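You operate a simulated robot arm through the tools that you are given. There is no shell and no other tool.

You are at the controls of a simulated robot arm. One attempt, no reset.

## Task
Vent the window side press, try the start, tray its die by size and seat the 12 mm die.

It is judged by the outcome, as a careful person would: the job done as asked, and still so three seconds after it is handed in. It fails if anything else is knocked over, pushed out of place, dropped, spilled or broken.

## Robot
A 6-joint arm with a two-finger gripper, fixed in place. Base frame: the origin is on the floor under the middle of its stand, x ahead of it, y to its left, z up. Readings come in cm, rad, newtons and seconds.
With the tool pointing down near the work surface it reaches from about 14 to 68 cm from the base axis. Its first joint turns from -1.152 to 1.152 rad. Payload 2.45 kg.
Tool frame: the origin (TCP) lies between the finger pads and is the grasp point; the fingertips stand 3 cm ahead of it; z points along the fingers, y is the line along which they close. The gripper opens to 10.6 cm; its body begins 7.9 cm behind the TCP.
Orientation is told as [roll, pitch, yaw] about the base's x, y, z axes, in that order, counted from this pose: with the fingers straight down and closing along the base's y, the tool's x points along the base's -x, its y along +y and its z along -z.

## Interface
- The arm moves only by the tool arm_command. Its argument "deltas" is a list of rows, each a list of 3 entries, a list of its own where there are three numbers: the opening, from 0 (shut) to 1 (fully open), then the shift along the base's x, y, z in cm, then the turn, a rotation vector about the base's x, y, z in rad. In form: [[claw, [x, y, z], [ax, ay, az]], ...]. A call has 1 to 20 rows; each row shifts and turns the commanded pose from where the row before left it. A row lasts 0.2 s, in which the tool goes at most 5 cm and 0.15 rad; a call with a longer step from one row to the next is refused whole, and so is a gripper value outside its range. Where a pose cannot be reached the arm comes as near as it can. A force on the tool above 90 N (or 10 N above the force at the start of the call, whichever is more), or a blocked arm, ends the call early, and 0.2 s more pass. The fingers move at their own pace (about 15.3 cm/s each) and stop on an object; they squeeze with about 22 N. The grip force told is the motor's: it shows also when the fingers shut on nothing. Time passes only in rows, and 0.2 s behind the last, so rows that do not move let the fingers close. The reply holds the time, the measured pose of the TCP, the force on the tool along the base axes, the opening and the grip force, in the units named above and with some noise, with the torque about the TCP (base axes, N m) and any sound that the robot's microphone picked up.
- Cameras (640 x 400 px; columns grow to the right, rows downward): "scene" is fixed at [7.97, 44.85, 139.64]; the picture's right is [-0.38, -0.92, 0.00], its down [-0.61, 0.25, -0.75] and it looks along [0.70, -0.29, -0.66] (base axes); focal length 315 px, centre (320, 200). "wrist" rides on the gripper at [7.6, -0.2, -10.6] in the tool frame; the picture's right is [0.02, 1.00, 0.00], its down [-0.78, 0.02, -0.62] and it looks along [-0.62, 0.01, 0.78] (tool axes); focal length 247 px, centre (320, 200). There is no depth. A picture from a camera that has moved, and an enlarged one, comes with that camera's place and axes in the base frame and with its lens.
- snapshot(camera): a new picture of that camera. The clock stands still meanwhile.
- inspect(camera, box): a new picture of the part [left, top, right, bottom] of that camera's present view, enlarged. The clock stands still meanwhile.
- finish_job(): hands the job in; it is judged then, once.

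Places have to be worked out from the pictures, the camera data and where the tool is seen. Open the gripper and draw the arm clear of the work before you hand the job in, unless the task says otherwise.

The tools are called after "Request:" by a JSON object that holds its "fn" and its "kwargs". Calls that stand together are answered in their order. arm_command: Moves the arm, as the interface text tells. Its arguments: {"type":"object","properties":{"deltas":{"type":"array"}},"required":["deltas"]} The other tools are called the same way: snapshot (camera) takes a picture; inspect (camera, box) takes an enlarged picture of a part of a camera's view; finish_job () hands the job in.

At the start:

```text
t: 0.0
position: [34.04, 20.69, 118.0]
tcp_rot: [0.003, 0.001, 0.0]
contact_force: [0.2, 0.1, 0.9]
moment: [0.03, 0.01, -0.02]
width: 10.59
grip_force: 0.0
```

scene: 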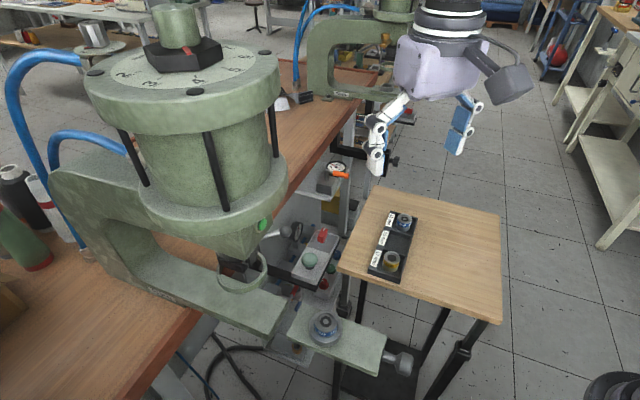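
wrist: 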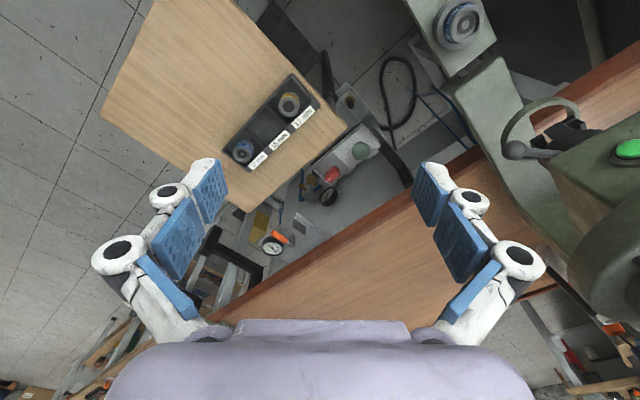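

I start by looking closer at the scene: two presses seem present, a die tray on the small table, and a control box with valve and gauge. I enlarge the parts before moving anything.

Request:
{"fn": "inspect", "kwargs": {"camera": "scene", "box": [220, 150, 420, 380]}}

Request:
{"fn": "inspect", "kwargs": {"camera": "scene", "box": [340, 190, 440, 290]}}

Request:
{"fn": "inspect", "kwargs": {"camera": "scene", "box": [260, 0, 440, 200]}}

Request:
{"fn": "inspect", "kwargs": {"camera": "wrist", "box": [200, 50, 420, 280]}}

Request:
{"fn": "inspect", "kwargs": {"camera": "wrist", "box": [400, 0, 640, 200]}}

Request:
{"fn": "inspect", "kwargs": {"camera": "scene", "box": [40, 0, 300, 160]}}

```text
1.74 times, centred on (320, 265) of scene
camera zoom: at [7.97, 44.85, 139.64], right [-0.38, -0.92, 0.0], down [-0.61, 0.25, -0.75], along [0.7, -0.29, -0.66], focal length 547 px, centre (320, 87)
```

zoom: 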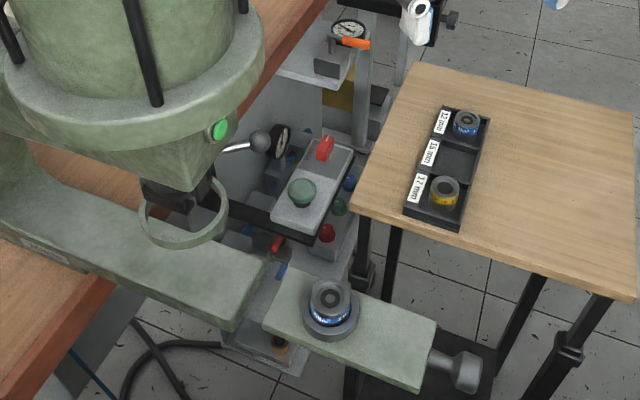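

```text
4.00 times, centred on (390, 240) of scene
camera zoom: at [7.97, 44.85, 139.64], right [-0.38, -0.92, 0.0], down [-0.61, 0.25, -0.75], along [0.7, -0.29, -0.66], focal length 1259 px, centre (40, 40)
```

zoom: 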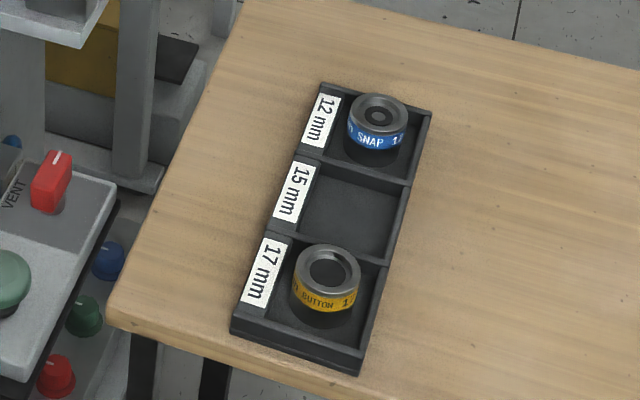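

```text
2.00 times, centred on (350, 100) of scene
camera zoom: at [7.97, 44.85, 139.64], right [-0.38, -0.92, 0.0], down [-0.61, 0.25, -0.75], along [0.7, -0.29, -0.66], focal length 629 px, centre (260, 400)
```

zoom: 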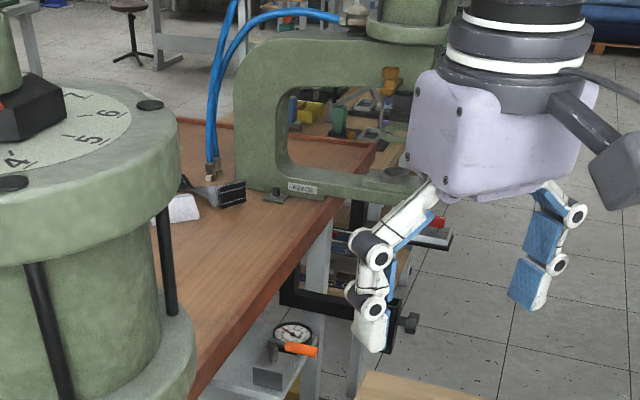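

```text
1.74 times, centred on (310, 165) of wrist
camera zoom: at [26.47, 20.55, 128.55], right [-0.02, 1.0, 0.0], down [0.78, 0.02, 0.62], along [0.62, 0.01, -0.78], focal length 430 px, centre (337, 261)
```

zoom: 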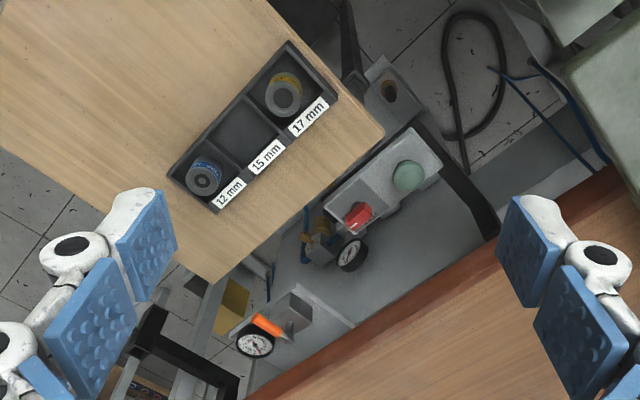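

```text
2.00 times, centred on (520, 100) of wrist
camera zoom: at [26.47, 20.55, 128.55], right [-0.02, 1.0, 0.0], down [0.78, 0.02, 0.62], along [0.62, 0.01, -0.78], focal length 494 px, centre (-80, 400)
```

zoom: 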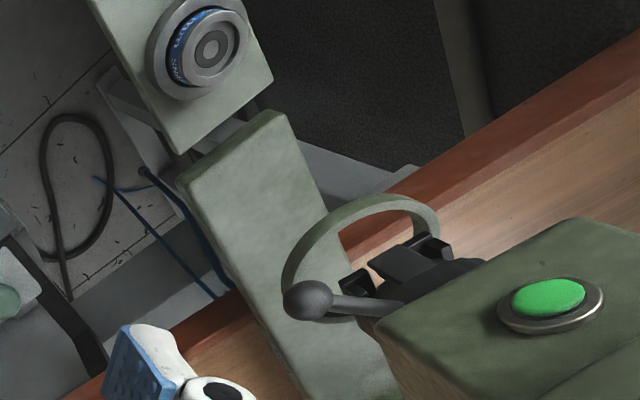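

```text
2.46 times, centred on (170, 80) of scene
camera zoom: at [7.97, 44.85, 139.64], right [-0.38, -0.92, 0.0], down [-0.61, 0.25, -0.75], along [0.7, -0.29, -0.66], focal length 775 px, centre (689, 495)
```

zoom: 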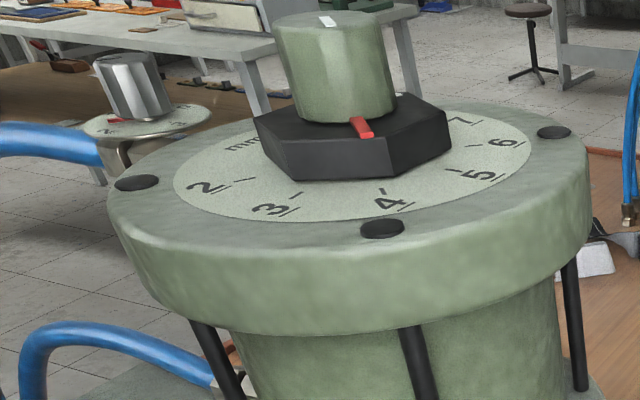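

I see two presses, each with a small name plate, and two pneumatic controls (a box with VENT and a red knob and green button, and one with a gauge and orange lever). I enlarge the plates, controls and dies to find which is the window side press.

Request:
{"fn": "inspect", "kwargs": {"camera": "scene", "box": [320, 80, 360, 105]}}

Request:
{"fn": "inspect", "kwargs": {"camera": "scene", "box": [130, 220, 260, 300]}}

Request:
{"fn": "inspect", "kwargs": {"camera": "scene", "box": [290, 150, 370, 200]}}

Request:
{"fn": "inspect", "kwargs": {"camera": "scene", "box": [265, 210, 365, 300]}}

Request:
{"fn": "inspect", "kwargs": {"camera": "scene", "box": [290, 290, 360, 350]}}

Request:
{"fn": "inspect", "kwargs": {"camera": "wrist", "box": [430, 0, 500, 50]}}

Request:
{"fn": "inspect", "kwargs": {"camera": "wrist", "box": [240, 130, 400, 260]}}

Request:
{"fn": "inspect", "kwargs": {"camera": "scene", "box": [0, 130, 100, 280]}}

```text
16.00 times, centred on (340, 92) of scene
camera zoom: at [7.97, 44.85, 139.64], right [-0.38, -0.92, 0.0], down [-0.61, 0.25, -0.75], along [0.7, -0.29, -0.66], focal length 5036 px, centre (0, 1920)
```

zoom: 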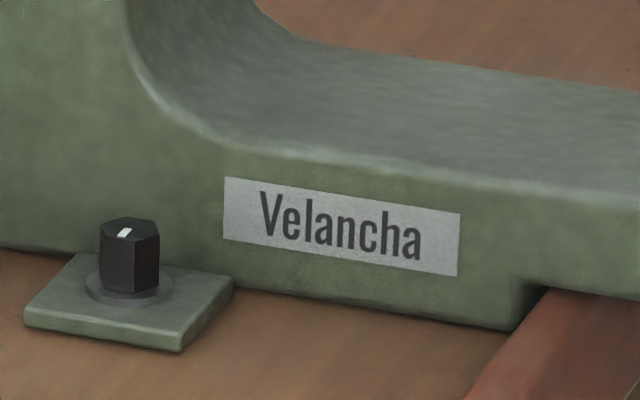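

```text
4.92 times, centred on (195, 260) of scene
camera zoom: at [7.97, 44.85, 139.64], right [-0.38, -0.92, 0.0], down [-0.61, 0.25, -0.75], along [0.7, -0.29, -0.66], focal length 1549 px, centre (935, -95)
```

zoom: 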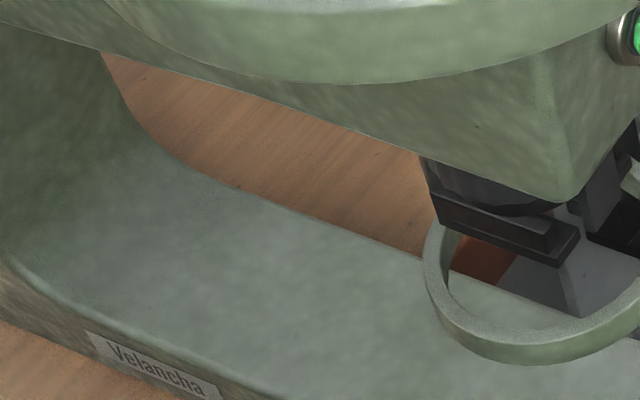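

```text
8.00 times, centred on (330, 175) of scene
camera zoom: at [7.97, 44.85, 139.64], right [-0.38, -0.92, 0.0], down [-0.61, 0.25, -0.75], along [0.7, -0.29, -0.66], focal length 2518 px, centre (240, 400)
```

zoom: 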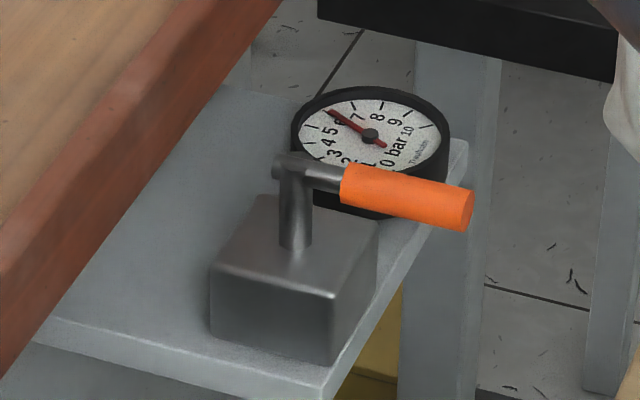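

```text
4.44 times, centred on (315, 255) of scene
camera zoom: at [7.97, 44.85, 139.64], right [-0.38, -0.92, 0.0], down [-0.61, 0.25, -0.75], along [0.7, -0.29, -0.66], focal length 1399 px, centre (342, -44)
```

zoom: 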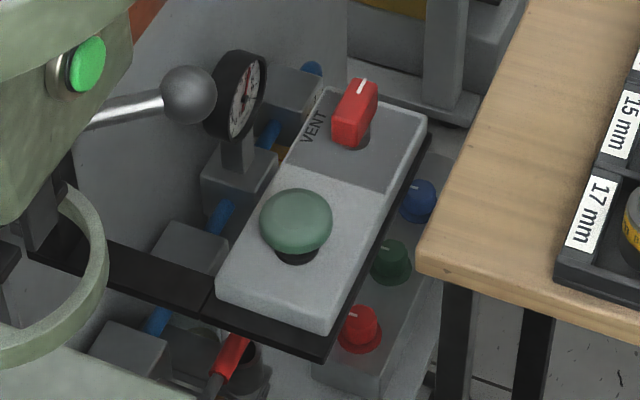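

```text
6.67 times, centred on (325, 320) of scene
camera zoom: at [7.97, 44.85, 139.64], right [-0.38, -0.92, 0.0], down [-0.61, 0.25, -0.75], along [0.7, -0.29, -0.66], focal length 2098 px, centre (287, -600)
```

zoom: 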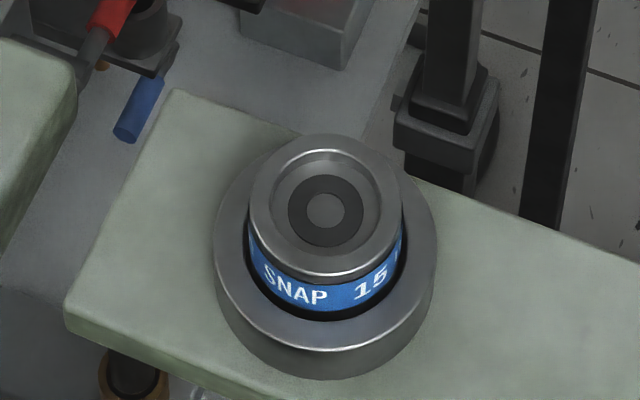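

```text
8.00 times, centred on (465, 25) of wrist
camera zoom: at [26.47, 20.55, 128.55], right [-0.02, 1.0, 0.0], down [0.78, 0.02, 0.62], along [0.62, 0.01, -0.78], focal length 1976 px, centre (-840, 1600)
```

zoom: 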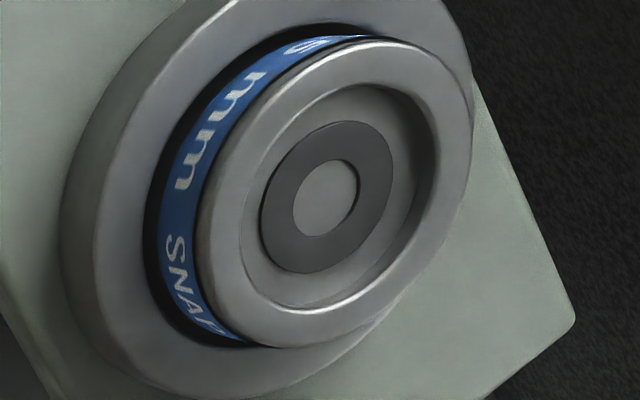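

```text
3.08 times, centred on (320, 195) of wrist
camera zoom: at [26.47, 20.55, 128.55], right [-0.02, 1.0, 0.0], down [0.78, 0.02, 0.62], along [0.62, 0.01, -0.78], focal length 760 px, centre (320, 215)
```

zoom: 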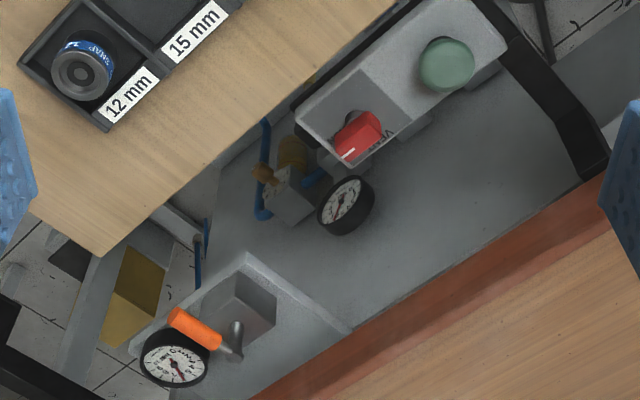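

```text
2.67 times, centred on (50, 205) of scene
camera zoom: at [7.97, 44.85, 139.64], right [-0.38, -0.92, 0.0], down [-0.61, 0.25, -0.75], along [0.7, -0.29, -0.66], focal length 839 px, centre (1040, 187)
```

zoom: 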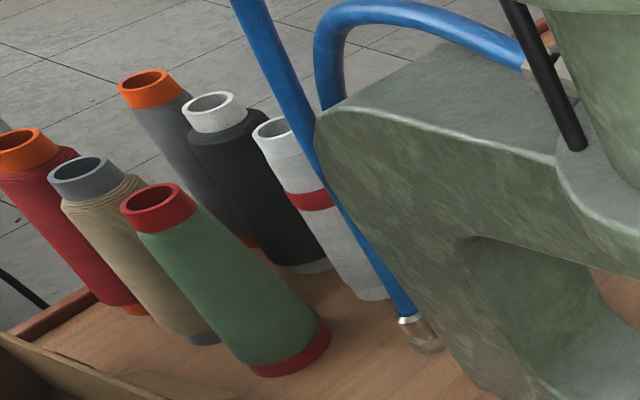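

From both cameras I triangulate: seated 15 mm SNAP die about (28, 36, 98), green mushroom about (51, 30, 82), red VENT knob about (57, 24, 82), tray slots about (50, 5), (45, 10), (41, 15); the orange lever is at x≈85, out of reach, and belongs to the far press. I move a little ahead and down, well clear of everything, to read the labels and gauge.

Request:
{"fn": "arm_command", "kwargs": {"deltas": [[1, [2, -1, -3], [0, 0, 0]], [1, [2, 0, -3], [0, 0, 0]], [1, [1, 0, -3], [0, 0, 0]], [1, [1, 0, -2], [0, 0, 0]], [1, [0, 0, 0], [0, 0, 0]]]}}

Request:
{"fn": "snapshot", "kwargs": {"camera": "wrist"}}

Request:
{"fn": "snapshot", "kwargs": {"camera": "scene"}}

```text
t: 1.2
position: [40.09, 19.82, 106.89]
tcp_rot: [0.0, 0.001, 0.0]
contact_force: [-0.4, 0.0, -0.2]
moment: [0.05, -0.03, 0.02]
width: 10.6
grip_force: 0.0
```

```text
taken
camera wrist: at [32.54, 19.55, 117.44], right [-0.02, 1.0, 0.0], down [0.78, 0.02, 0.62], along [0.62, 0.01, -0.78], focal length 247 px, centre (320, 200)
```

wrist: 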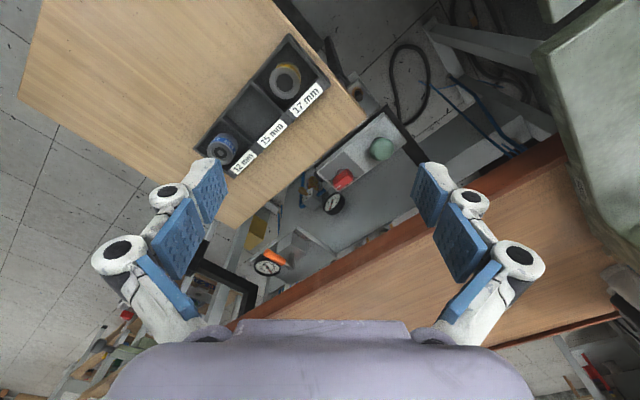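

```text
taken
```

scene: 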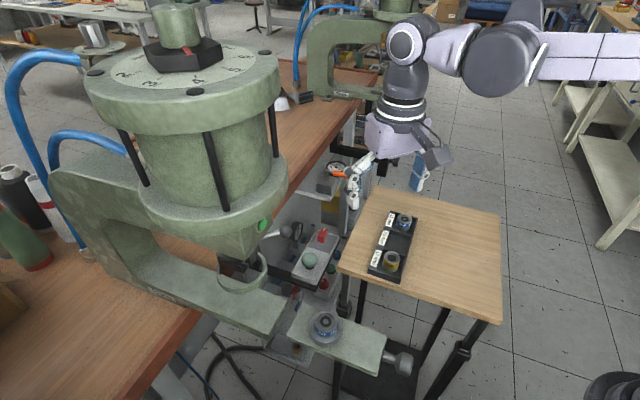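

The arm moved as commanded. I enlarge the control box, gauge and surroundings from the wrist camera.

Request:
{"fn": "inspect", "kwargs": {"camera": "wrist", "box": [300, 100, 420, 220]}}

Request:
{"fn": "inspect", "kwargs": {"camera": "wrist", "box": [200, 30, 340, 180]}}

Request:
{"fn": "inspect", "kwargs": {"camera": "wrist", "box": [540, 0, 640, 300]}}

Request:
{"fn": "inspect", "kwargs": {"camera": "scene", "box": [275, 215, 325, 255]}}

Request:
{"fn": "inspect", "kwargs": {"camera": "scene", "box": [240, 200, 300, 260]}}

Request:
{"fn": "inspect", "kwargs": {"camera": "scene", "box": [360, 0, 460, 70]}}

```text
3.33 times, centred on (360, 160) of wrist
camera zoom: at [32.54, 19.55, 117.44], right [-0.02, 1.0, 0.0], down [0.78, 0.02, 0.62], along [0.62, 0.01, -0.78], focal length 823 px, centre (187, 333)
```

zoom: 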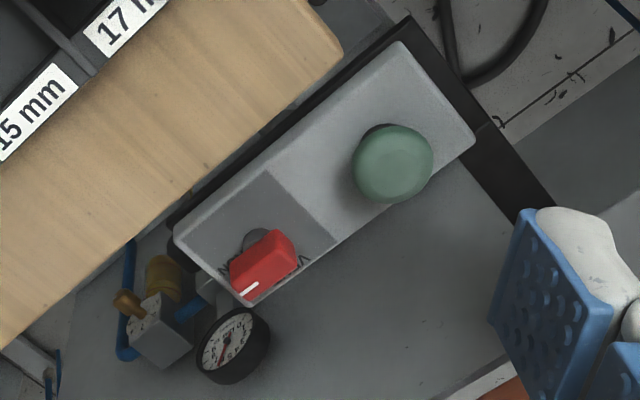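

```text
2.67 times, centred on (270, 105) of wrist
camera zoom: at [32.54, 19.55, 117.44], right [-0.02, 1.0, 0.0], down [0.78, 0.02, 0.62], along [0.62, 0.01, -0.78], focal length 659 px, centre (453, 453)
```

zoom: 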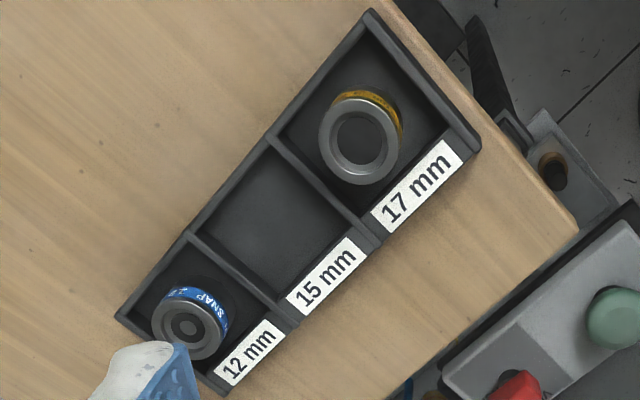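

```text
1.33 times, centred on (590, 150) of wrist
camera zoom: at [32.54, 19.55, 117.44], right [-0.02, 1.0, 0.0], down [0.78, 0.02, 0.62], along [0.62, 0.01, -0.78], focal length 329 px, centre (-40, 267)
```

zoom: 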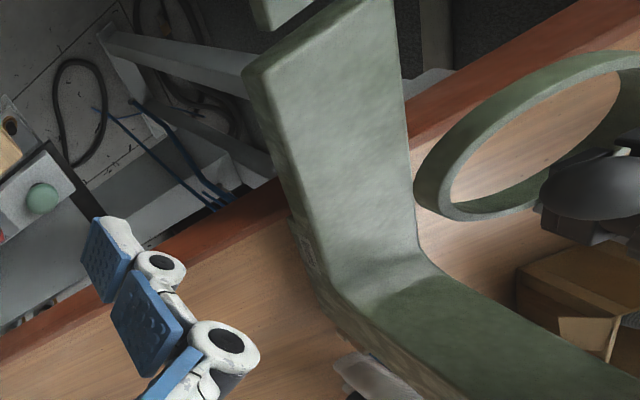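

```text
10.00 times, centred on (300, 235) of scene
camera zoom: at [7.97, 44.85, 139.64], right [-0.38, -0.92, 0.0], down [-0.61, 0.25, -0.75], along [0.7, -0.29, -0.66], focal length 3147 px, centre (520, -150)
```

zoom: 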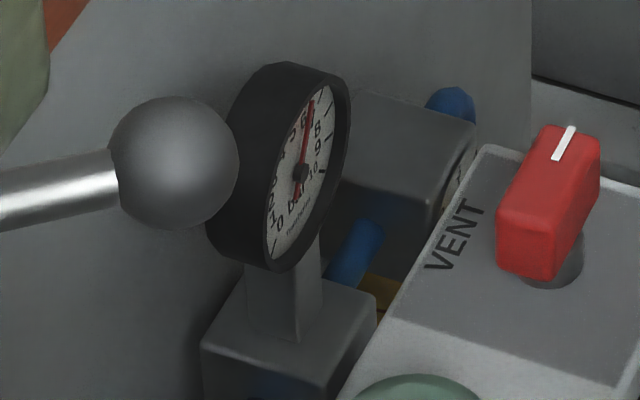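

```text
6.67 times, centred on (270, 230) of scene
camera zoom: at [7.97, 44.85, 139.64], right [-0.38, -0.92, 0.0], down [-0.61, 0.25, -0.75], along [0.7, -0.29, -0.66], focal length 2098 px, centre (653, 0)
```

zoom: 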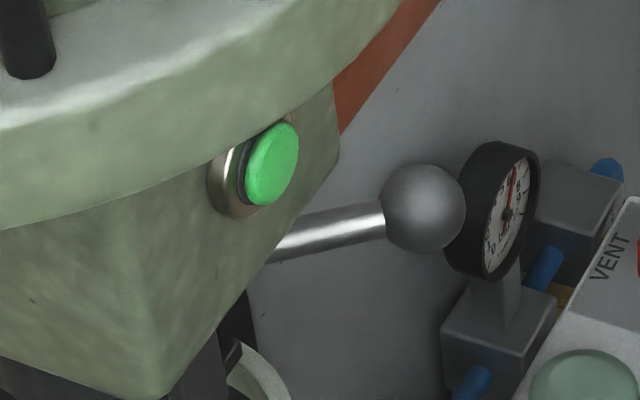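

```text
5.71 times, centred on (410, 35) of scene
camera zoom: at [7.97, 44.85, 139.64], right [-0.38, -0.92, 0.0], down [-0.61, 0.25, -0.75], along [0.7, -0.29, -0.66], focal length 1798 px, centre (-194, 1143)
```

zoom: 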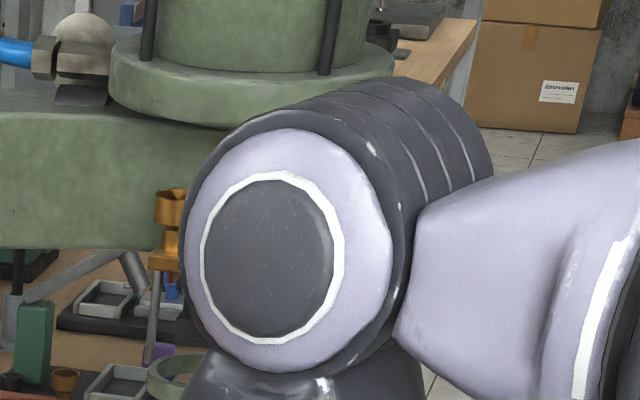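

The gauge at the VENT box reads about 6 bar; the knob's white mark points along the box away from the mushroom, with "VENT" printed on the side 90° counter-clockwise. Before touching anything I check which press is on the window side by tilting the camera up to look around the room.

Request:
{"fn": "arm_command", "kwargs": {"deltas": [[1, [-2, -1, 2], [0, -0.14, 0]], [1, [-2, -1, 2], [0, -0.14, 0]], [1, [-2, -1, 2], [0, -0.14, 0]], [1, [-2, -1, 2], [0, -0.14, 0]], [1, [0, -1, 2], [0, -0.14, 0]], [1, [0, 0, 0], [0, 0, 0]]]}}

Request:
{"fn": "snapshot", "kwargs": {"camera": "wrist"}}

Request:
{"fn": "snapshot", "kwargs": {"camera": "scene"}}

```text
t: 2.6
position: [32.02, 14.77, 117.17]
tcp_rot: [0.001, -0.704, 0.002]
contact_force: [0.5, -0.4, 0.8]
moment: [0.03, 0.0, 0.03]
width: 10.58
grip_force: 0.0
```

```text
taken
camera wrist: at [19.4, 14.54, 120.14], right [-0.02, 1.0, -0.01], down [0.2, 0.02, 0.98], along [0.98, 0.02, -0.2], focal length 247 px, centre (320, 200)
```

wrist: 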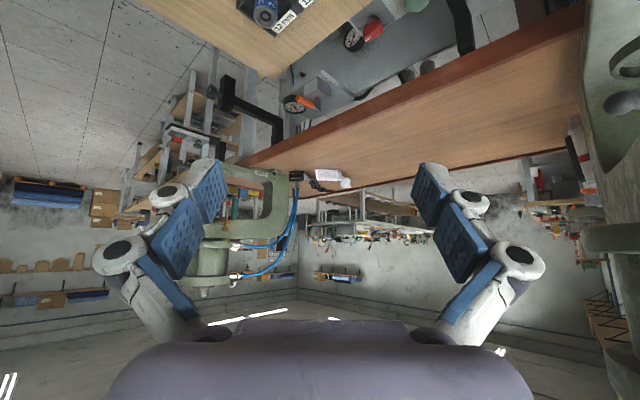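

```text
taken
```

scene: 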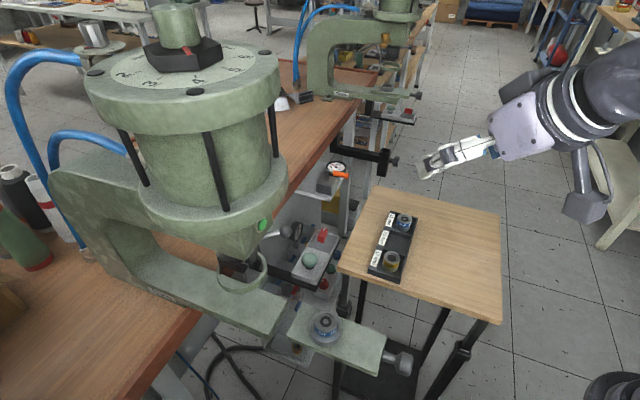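

No window is visible on the two walls ahead. I turn the tool left and right about the vertical to look at the other sides of the room.

Request:
{"fn": "arm_command", "kwargs": {"deltas": [[1, [-1, -2, 1], [0, 0, 0.15]], [1, [-1, -2, 1], [0, 0, 0.15]], [1, [-1, -2, 0], [0, 0, 0.15]], [1, [0, -2, 0], [0, 0, 0.15]], [1, [0, 0, 0], [0, 0, 0.15]], [1, [0, 0, 0], [0, 0, 0.15]], [1, [0, 0, 0], [0, 0, 0.15]], [1, [0, 0, 0], [0, 0, 0]]]}}

Request:
{"fn": "snapshot", "kwargs": {"camera": "wrist"}}

```text
t: 4.4
position: [29.02, 6.82, 118.92]
tcp_rot: [0.001, -0.701, 1.051]
contact_force: [-0.2, 0.0, -0.6]
moment: [0.02, 0.0, 0.03]
width: 10.6
grip_force: 0.0
```

```text
taken
camera wrist: at [22.94, -4.38, 122.1], right [-0.88, 0.48, -0.01], down [0.08, 0.18, 0.98], along [0.47, 0.86, -0.2], focal length 247 px, centre (320, 200)
```

wrist: 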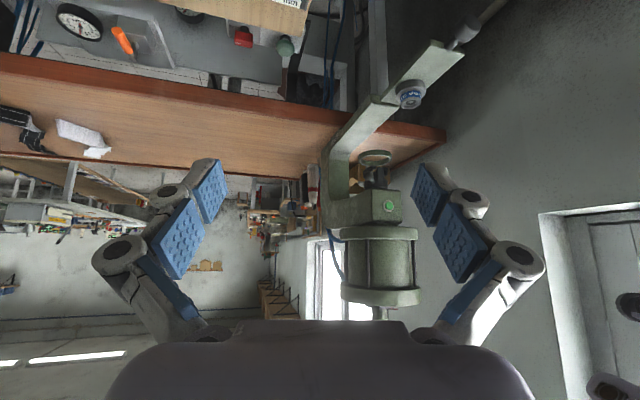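

Something bright stands behind the near press; I enlarge it.

Request:
{"fn": "inspect", "kwargs": {"camera": "wrist", "box": [230, 100, 450, 330]}}

Request:
{"fn": "inspect", "kwargs": {"camera": "wrist", "box": [60, 0, 320, 130]}}

Request:
{"fn": "inspect", "kwargs": {"camera": "wrist", "box": [320, 0, 520, 130]}}

```text
1.74 times, centred on (340, 215) of wrist
camera zoom: at [22.94, -4.38, 122.1], right [-0.88, 0.48, -0.01], down [0.08, 0.18, 0.98], along [0.47, 0.86, -0.2], focal length 430 px, centre (285, 174)
```

zoom: 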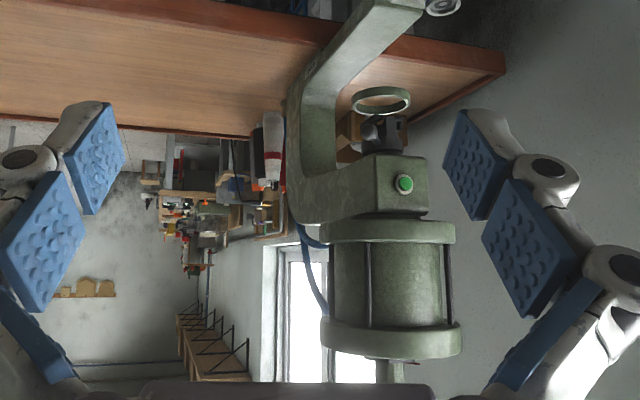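

```text
2.46 times, centred on (190, 65) of wrist
camera zoom: at [22.94, -4.38, 122.1], right [-0.88, 0.48, -0.01], down [0.08, 0.18, 0.98], along [0.47, 0.86, -0.2], focal length 608 px, centre (640, 532)
```

zoom: 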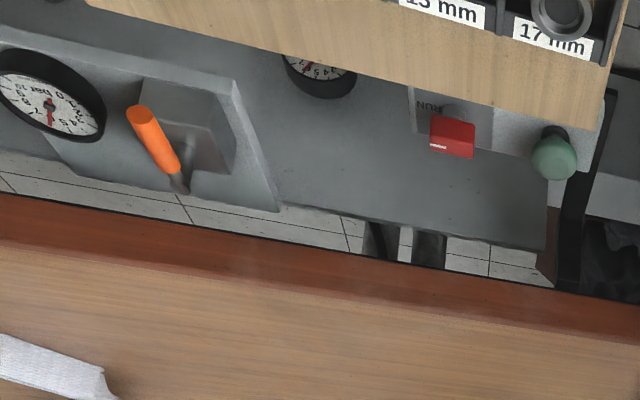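

```text
3.08 times, centred on (420, 65) of wrist
camera zoom: at [22.94, -4.38, 122.1], right [-0.88, 0.48, -0.01], down [0.08, 0.18, 0.98], along [0.47, 0.86, -0.2], focal length 760 px, centre (12, 615)
```

zoom: 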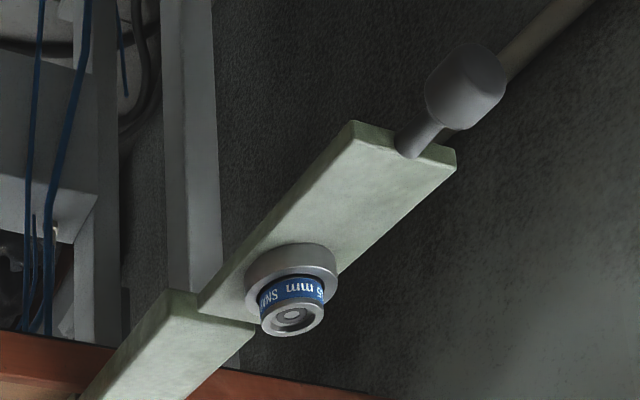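

A window is seen behind the near press (the +y side), so the near press is the window side press; the knob box also shows a RUN label at the far end where the mark points now. I bring the tool back to straight down, turned -45°, high above the red knob.

Request:
{"fn": "arm_command", "kwargs": {"deltas": [[1, [1.5, 1, 0], [0, 0, -0.1412]], [1, [1.5, 1, 0], [0, 0, -0.1412]], [1, [1.5, 1, 0], [0, 0, -0.1412]], [1, [1.5, 1, 0], [0, 0, -0.1412]], [1, [1.5, 1, 0], [0, 0, -0.1412]], [1, [1.5, 1, 0], [0, 0, -0.1412]], [1, [1.5, 1, 0], [0, 0, -0.1412]], [1, [1.5, 1, 0], [0, 0, -0.1412]], [1, [1.5, 1, 0], [0, 0, -0.1412]], [1, [1.5, 1, 0], [0, 0, -0.1412]], [1, [1.5, 1, 0], [0, 0, -0.1412]], [1, [1.5, 1, 0], [0, 0, -0.1412]], [1, [1.5, 1, 0], [0, 0, -0.1412]], [1, [1.52, 0.85, -3], [0.099, 0.099, 0]], [1, [1.52, 0.85, -3], [0.099, 0.099, 0]], [1, [1.52, 0.85, -3], [0.099, 0.099, 0]], [1, [1.52, 0.85, -3], [0.099, 0.099, 0]], [1, [1.52, 0.85, -3], [0.099, 0.099, 0]], [1, [0, 0, 0], [0, 0, 0]]]}}

Request:
{"fn": "snapshot", "kwargs": {"camera": "wrist"}}

Request:
{"fn": "snapshot", "kwargs": {"camera": "scene"}}

```text
t: 8.4
position: [56.33, 23.94, 103.96]
tcp_rot: [0.003, 0.0, -0.785]
contact_force: [-0.4, 0.0, -0.1]
moment: [0.01, 0.02, -0.02]
width: 10.61
grip_force: 0.0
```

```text
taken
camera wrist: at [50.91, 29.3, 114.51], right [0.69, 0.72, 0.0], down [0.57, -0.54, 0.62], along [0.45, -0.43, -0.78], focal length 247 px, centre (320, 200)
```

wrist: 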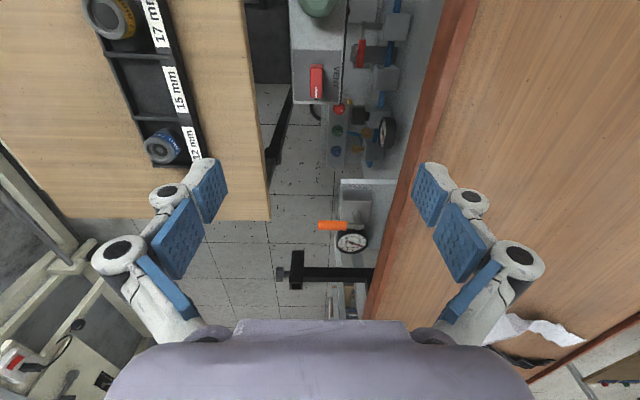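

```text
taken
```

scene: 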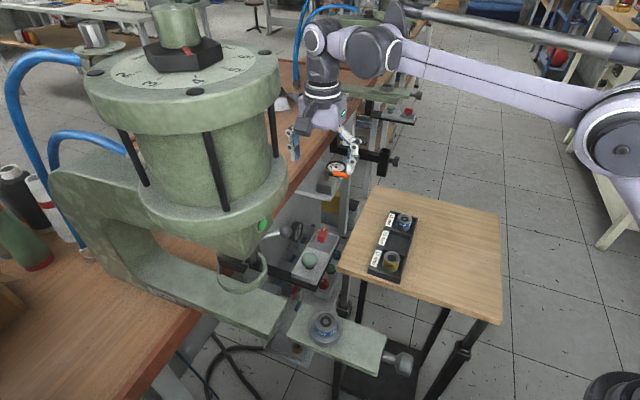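

The view now lines up with the control box; VENT is printed on the knob's right side (towards the bench). I enlarge to see the knob and labels exactly.

Request:
{"fn": "inspect", "kwargs": {"camera": "wrist", "box": [280, 0, 360, 120]}}

Request:
{"fn": "inspect", "kwargs": {"camera": "wrist", "box": [320, 90, 420, 270]}}

Request:
{"fn": "inspect", "kwargs": {"camera": "scene", "box": [290, 215, 350, 285]}}

```text
3.33 times, centred on (320, 60) of wrist
camera zoom: at [50.91, 29.3, 114.51], right [0.69, 0.72, 0.0], down [0.57, -0.54, 0.62], along [0.45, -0.43, -0.78], focal length 823 px, centre (320, 667)
```

zoom: 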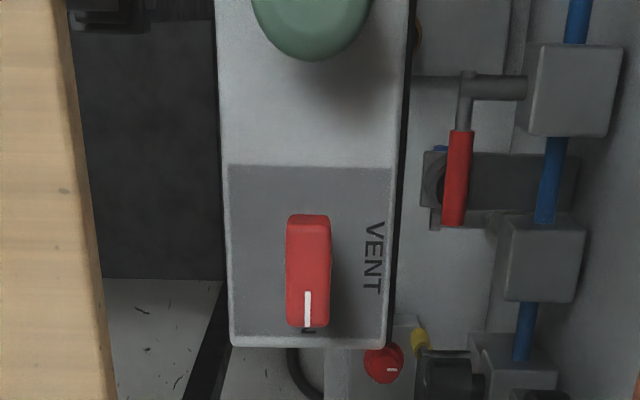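

```text
2.22 times, centred on (370, 180) of wrist
camera zoom: at [50.91, 29.3, 114.51], right [0.69, 0.72, 0.0], down [0.57, -0.54, 0.62], along [0.45, -0.43, -0.78], focal length 549 px, centre (209, 244)
```

zoom: 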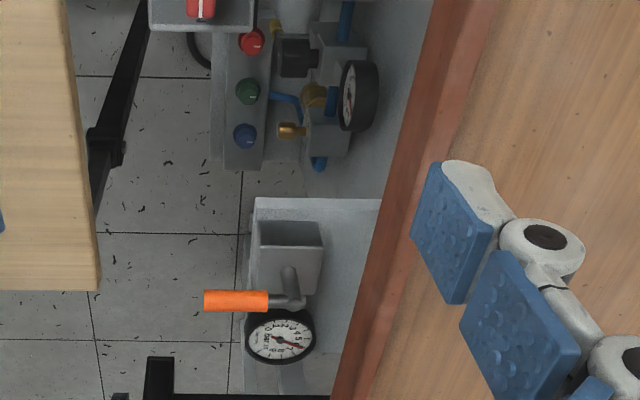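

```text
5.71 times, centred on (320, 250) of scene
camera zoom: at [7.98, 44.85, 139.64], right [-0.38, -0.92, 0.0], down [-0.61, 0.25, -0.75], along [0.7, -0.29, -0.66], focal length 1798 px, centre (320, -86)
```

zoom: 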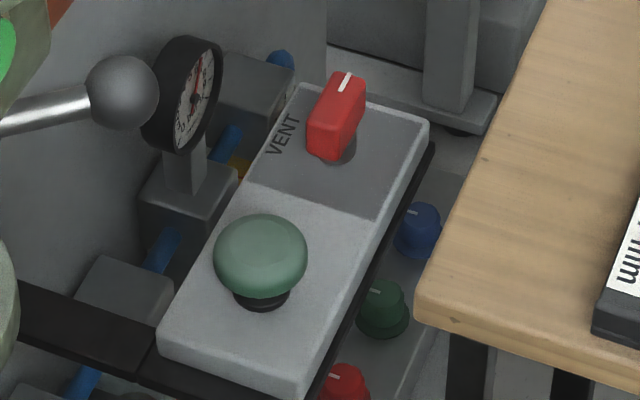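

The mark is at RUN, VENT is 90° counter-clockwise (towards the bench), and the knob bar is about 1.6 cm wide, 4 cm long, with its top near (55.8, 24.0, 83). I part-close the fingers and lower to about 11 cm above it for a closer look.

Request:
{"fn": "arm_command", "kwargs": {"deltas": [[0.5, [-0.25, 0.05, -3], [0, 0, 0]], [0.5, [-0.25, 0.05, -3], [0, 0, 0]], [0.5, [0, 0, -3], [0, 0, 0]], [0.5, [0, 0, -1], [0, 0, 0]], [0.5, [0, 0, 0], [0, 0, 0]]]}}

Request:
{"fn": "snapshot", "kwargs": {"camera": "wrist"}}

Request:
{"fn": "inspect", "kwargs": {"camera": "scene", "box": [260, 100, 420, 300]}}

```text
t: 9.6
position: [55.71, 24.29, 93.95]
tcp_rot: [0.001, -0.001, -0.785]
contact_force: [-0.1, 0.6, 0.3]
moment: [-0.03, 0.02, -0.04]
width: 5.3
grip_force: 0.0
```

```text
taken
camera wrist: at [50.21, 29.48, 104.53], right [0.69, 0.72, 0.0], down [0.56, -0.54, 0.62], along [0.45, -0.43, -0.78], focal length 247 px, centre (320, 200)
```

wrist: 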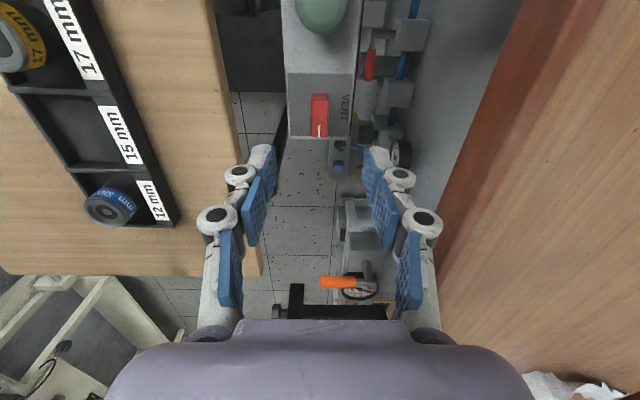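

```text
2.00 times, centred on (340, 200) of scene
camera zoom: at [7.97, 44.85, 139.64], right [-0.38, -0.92, 0.0], down [-0.61, 0.25, -0.75], along [0.7, -0.29, -0.66], focal length 629 px, centre (280, 200)
```

zoom: 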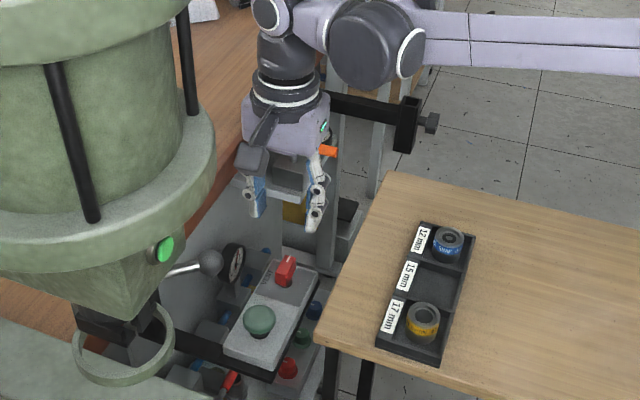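

The knob lies nearly on the tool axis. I enlarge to fix its centre and height before descending.

Request:
{"fn": "inspect", "kwargs": {"camera": "wrist", "box": [270, 60, 370, 160]}}

Request:
{"fn": "inspect", "kwargs": {"camera": "scene", "box": [300, 220, 350, 260]}}

```text
4.00 times, centred on (320, 110) of wrist
camera zoom: at [50.21, 29.48, 104.53], right [0.69, 0.72, 0.0], down [0.56, -0.54, 0.62], along [0.45, -0.43, -0.78], focal length 988 px, centre (320, 560)
```

zoom: 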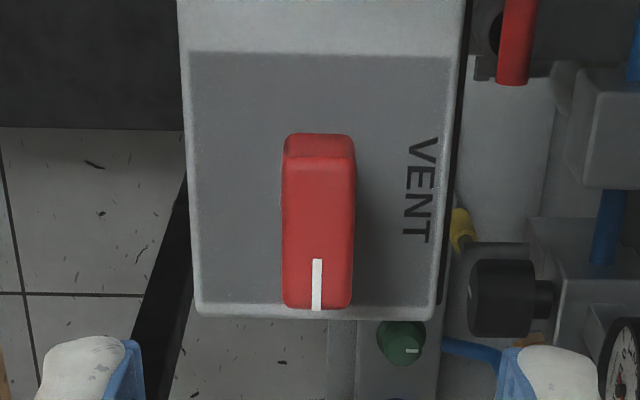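

```text
10.00 times, centred on (325, 240) of scene
camera zoom: at [7.97, 44.85, 139.64], right [-0.38, -0.92, 0.0], down [-0.61, 0.25, -0.75], along [0.7, -0.29, -0.66], focal length 3147 px, centre (270, -200)
```

zoom: 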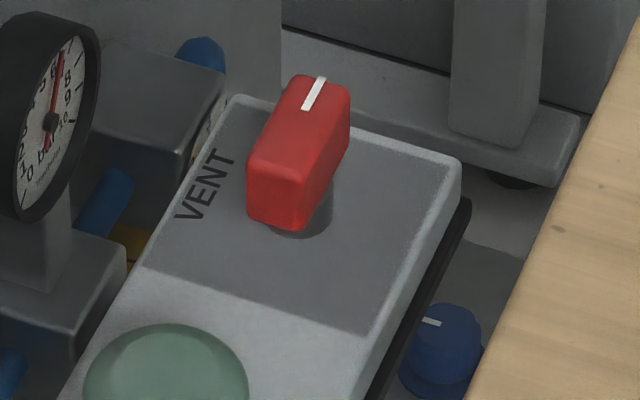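

Knob body: about 1.5 cm wide, 3.2 cm long, 2 cm tall, top z≈83.5–84, panel z≈81. I descend in steps so the fingertips straddle it about 1.5 cm down.

Request:
{"fn": "arm_command", "kwargs": {"deltas": [[0.5, [0.15, -0.15, -2.5], [0, 0, 0]], [0.5, [0, 0, -2.5], [0, 0, 0]], [0.5, [0, 0, -2], [0, 0, 0]], [0.5, [0, 0, 0], [0, 0, 0]]]}}

Request:
{"fn": "snapshot", "kwargs": {"camera": "wrist"}}

Request:
{"fn": "inspect", "kwargs": {"camera": "scene", "box": [270, 180, 370, 270]}}

```text
t: 10.6
position: [56.04, 23.92, 86.88]
tcp_rot: [0.001, -0.001, -0.787]
contact_force: [0.4, 0.3, 0.8]
moment: [-0.02, -0.02, 0.01]
width: 5.31
grip_force: 0.1
```

```text
taken
camera wrist: at [50.45, 29.23, 97.47], right [0.69, 0.72, 0.0], down [0.56, -0.54, 0.62], along [0.45, -0.43, -0.78], focal length 247 px, centre (320, 200)
```

wrist: 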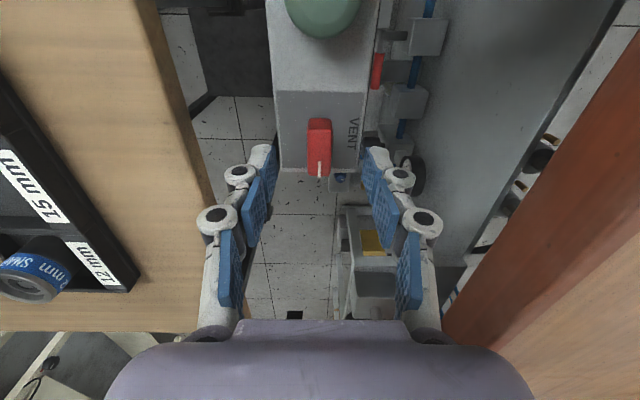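

```text
4.44 times, centred on (320, 225) of scene
camera zoom: at [7.97, 44.85, 139.64], right [-0.38, -0.92, 0.0], down [-0.61, 0.25, -0.75], along [0.7, -0.29, -0.66], focal length 1399 px, centre (320, 89)
```

zoom: 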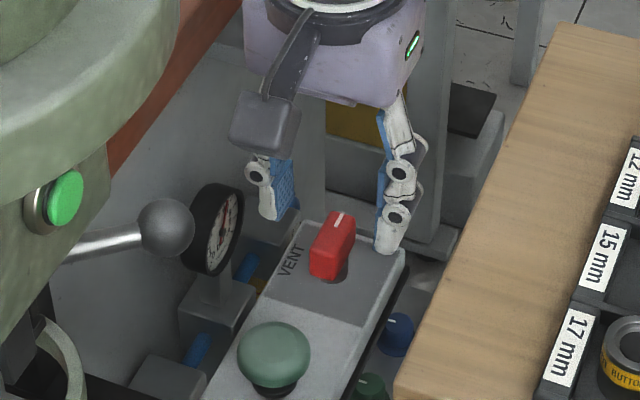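

Fingertips are at z≈83.9 just above the knob top (≈83.2), centred. I lower 2 cm more and close on the knob.

Request:
{"fn": "arm_command", "kwargs": {"deltas": [[0.5, [0, 0, -1], [0, 0, 0]], [0.5, [0, 0, -1], [0, 0, 0]], [0.5, [0, 0, 0], [0, 0, 0]], [0.25, [0, 0, 0], [0, 0, 0]], [0.0, [0, 0, 0], [0, 0, 0]], [0.0, [0, 0, 0], [0, 0, 0]], [0.0, [0, 0, 0], [0, 0, 0]]]}}

Request:
{"fn": "snapshot", "kwargs": {"camera": "wrist"}}

Request:
{"fn": "inspect", "kwargs": {"camera": "scene", "box": [270, 180, 370, 270]}}

```text
t: 12.2
position: [55.87, 24.04, 84.97]
tcp_rot: [0.003, -0.001, -0.785]
contact_force: [1.6, 0.3, -0.9]
moment: [-0.02, -0.01, 0.0]
width: 1.55
grip_force: 41.8
```

```text
taken
camera wrist: at [50.37, 29.26, 95.52], right [0.69, 0.72, 0.0], down [0.56, -0.54, 0.62], along [0.45, -0.43, -0.78], focal length 247 px, centre (320, 200)
```

wrist: 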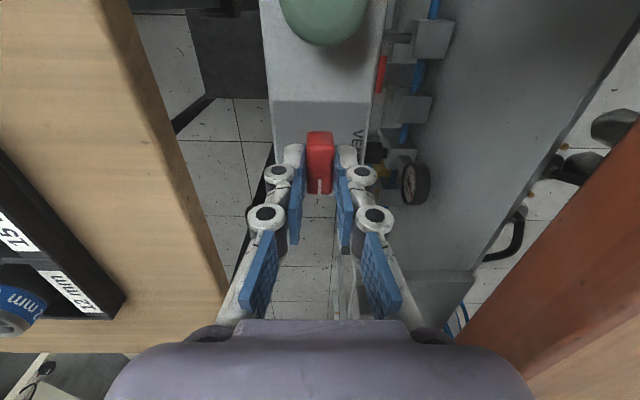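

```text
4.44 times, centred on (320, 225) of scene
camera zoom: at [7.97, 44.86, 139.64], right [-0.38, -0.92, 0.0], down [-0.61, 0.25, -0.75], along [0.7, -0.29, -0.66], focal length 1399 px, centre (320, 89)
```

zoom: 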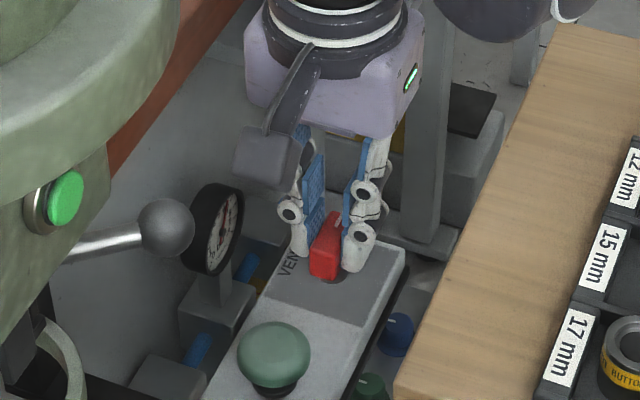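

The knob is gripped (1.55 cm). I turn it counter-clockwise halfway first and check the forces.

Request:
{"fn": "arm_command", "kwargs": {"deltas": [[0.0, [0, 0, 0], [0, 0, 0.131]], [0.0, [0, 0, 0], [0, 0, 0.131]], [0.0, [0, 0, 0], [0, 0, 0.131]], [0.0, [0, 0, 0], [0, 0, 0.131]], [0.0, [0, 0, 0], [0, 0, 0.131]], [0.0, [0, 0, 0], [0, 0, 0.131]]]}}

Request:
{"fn": "inspect", "kwargs": {"camera": "scene", "box": [270, 180, 370, 270]}}

```text
t: 13.6
position: [55.85, 24.04, 84.87]
tcp_rot: [0.003, -0.001, 0.003]
contact_force: [0.9, 4.2, -11.3]
moment: [-0.01, 0.31, 0.01]
width: 1.6
grip_force: 41.1
```

```text
4.44 times, centred on (320, 225) of scene
camera zoom: at [8.0, 44.87, 139.63], right [-0.38, -0.92, 0.0], down [-0.61, 0.25, -0.75], along [0.7, -0.29, -0.66], focal length 1399 px, centre (320, 89)
```

zoom: 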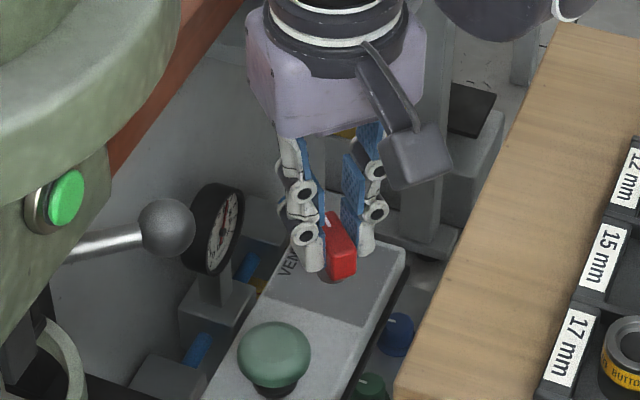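

It turns with the knob and the load is small. I complete the quarter turn.

Request:
{"fn": "arm_command", "kwargs": {"deltas": [[0.0, [0, 0, 0], [0, 0, 0.131]], [0.0, [0, 0, 0], [0, 0, 0.131]], [0.0, [0, 0, 0], [0, 0, 0.131]], [0.0, [0, 0, 0], [0, 0, 0.131]], [0.0, [0, 0, 0], [0, 0, 0.131]], [0.0, [0, 0, 0], [0, 0, 0.131]], [0.0, [0, 0, 0], [0, 0, 0]]]}}

Request:
{"fn": "inspect", "kwargs": {"camera": "scene", "box": [240, 180, 370, 280]}}

Request:
{"fn": "snapshot", "kwargs": {"camera": "wrist"}}

```text
t: 15.2
position: [55.9, 24.14, 84.95]
tcp_rot: [-0.001, -0.003, 0.789]
contact_force: [11.5, 5.4, -8.2]
moment: [-0.27, 0.06, -0.13]
width: 1.57
grip_force: 42.2
```

```text
4.00 times, centred on (305, 230) of scene
camera zoom: at [8.01, 44.88, 139.63], right [-0.38, -0.92, 0.0], down [-0.61, 0.25, -0.75], along [0.7, -0.29, -0.66], focal length 1259 px, centre (380, 80)
```

zoom: 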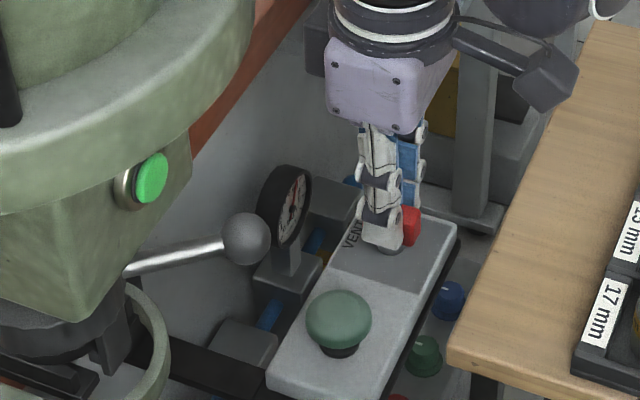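

```text
taken
camera wrist: at [50.63, 18.43, 95.52], right [-0.72, 0.69, 0.0], down [0.54, 0.57, 0.62], along [0.43, 0.45, -0.78], focal length 247 px, centre (320, 200)
```

wrist: 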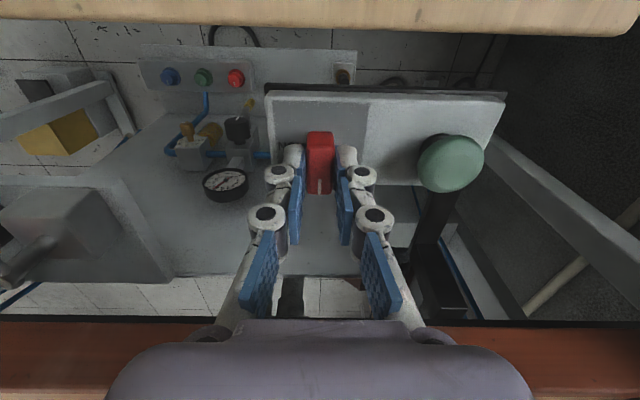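

The knob now points at VENT. I check the gauge and the head light.

Request:
{"fn": "inspect", "kwargs": {"camera": "wrist", "box": [190, 150, 260, 210]}}

Request:
{"fn": "inspect", "kwargs": {"camera": "scene", "box": [285, 215, 325, 250]}}

```text
6.67 times, centred on (225, 180) of wrist
camera zoom: at [50.63, 18.43, 95.52], right [-0.72, 0.69, 0.0], down [0.54, 0.57, 0.62], along [0.43, 0.45, -0.78], focal length 1646 px, centre (953, 333)
```

zoom: 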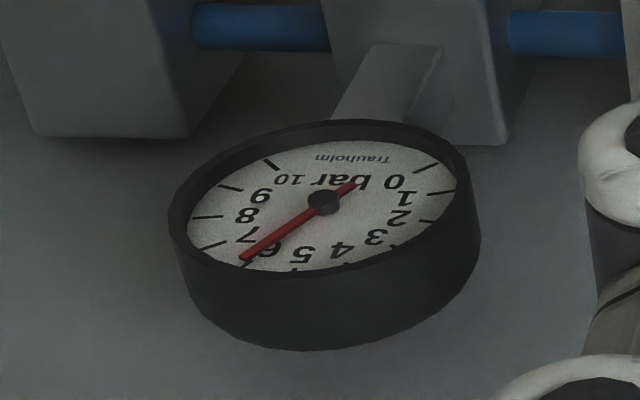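

```text
11.43 times, centred on (305, 232) of scene
camera zoom: at [8.01, 44.88, 139.63], right [-0.38, -0.92, 0.0], down [-0.61, 0.25, -0.75], along [0.7, -0.29, -0.66], focal length 3597 px, centre (491, -171)
```

zoom: 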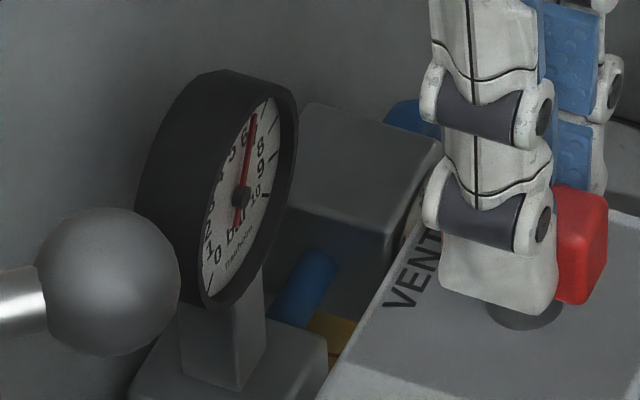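

The gauge still shows about 6 bar and no hiss was heard. I wait briefly with the knob held at VENT, then look again.

Request:
{"fn": "arm_command", "kwargs": {"deltas": [[0.0, [0, 0, 0], [0, 0, 0]], [0.0, [0, 0, 0], [0, 0, 0]], [0.0, [0, 0, 0], [0, 0, 0]], [0.0, [0, 0, 0], [0, 0, 0]], [0.0, [0, 0, 0], [0, 0, 0]]]}}

Request:
{"fn": "inspect", "kwargs": {"camera": "wrist", "box": [190, 150, 260, 210]}}

Request:
{"fn": "inspect", "kwargs": {"camera": "wrist", "box": [260, 80, 500, 240]}}

```text
t: 16.4
position: [55.91, 23.98, 85.04]
tcp_rot: [0.0, -0.003, 0.786]
contact_force: [10.1, 4.9, -7.3]
moment: [0.1, -0.31, -0.06]
width: 1.58
grip_force: 41.7
```

```text
6.67 times, centred on (225, 180) of wrist
camera zoom: at [50.62, 18.44, 95.52], right [-0.72, 0.69, 0.0], down [0.54, 0.57, 0.62], along [0.43, 0.45, -0.78], focal length 1646 px, centre (953, 333)
```

zoom: 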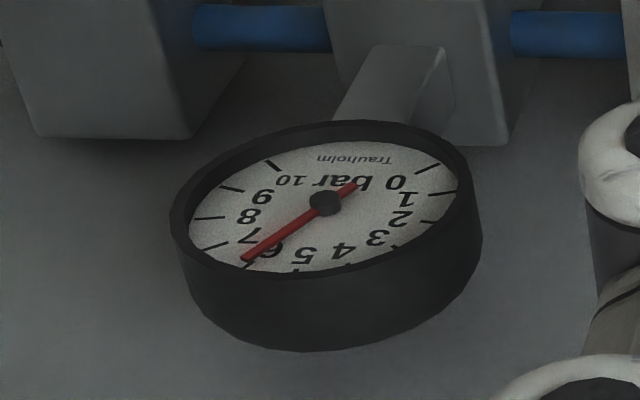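

```text
2.50 times, centred on (380, 160) of wrist
camera zoom: at [50.62, 18.44, 95.52], right [-0.72, 0.69, 0.0], down [0.54, 0.57, 0.62], along [0.43, 0.45, -0.78], focal length 617 px, centre (170, 300)
```

zoom: 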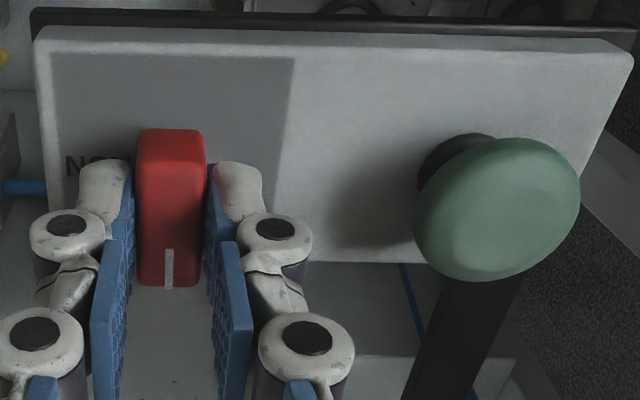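

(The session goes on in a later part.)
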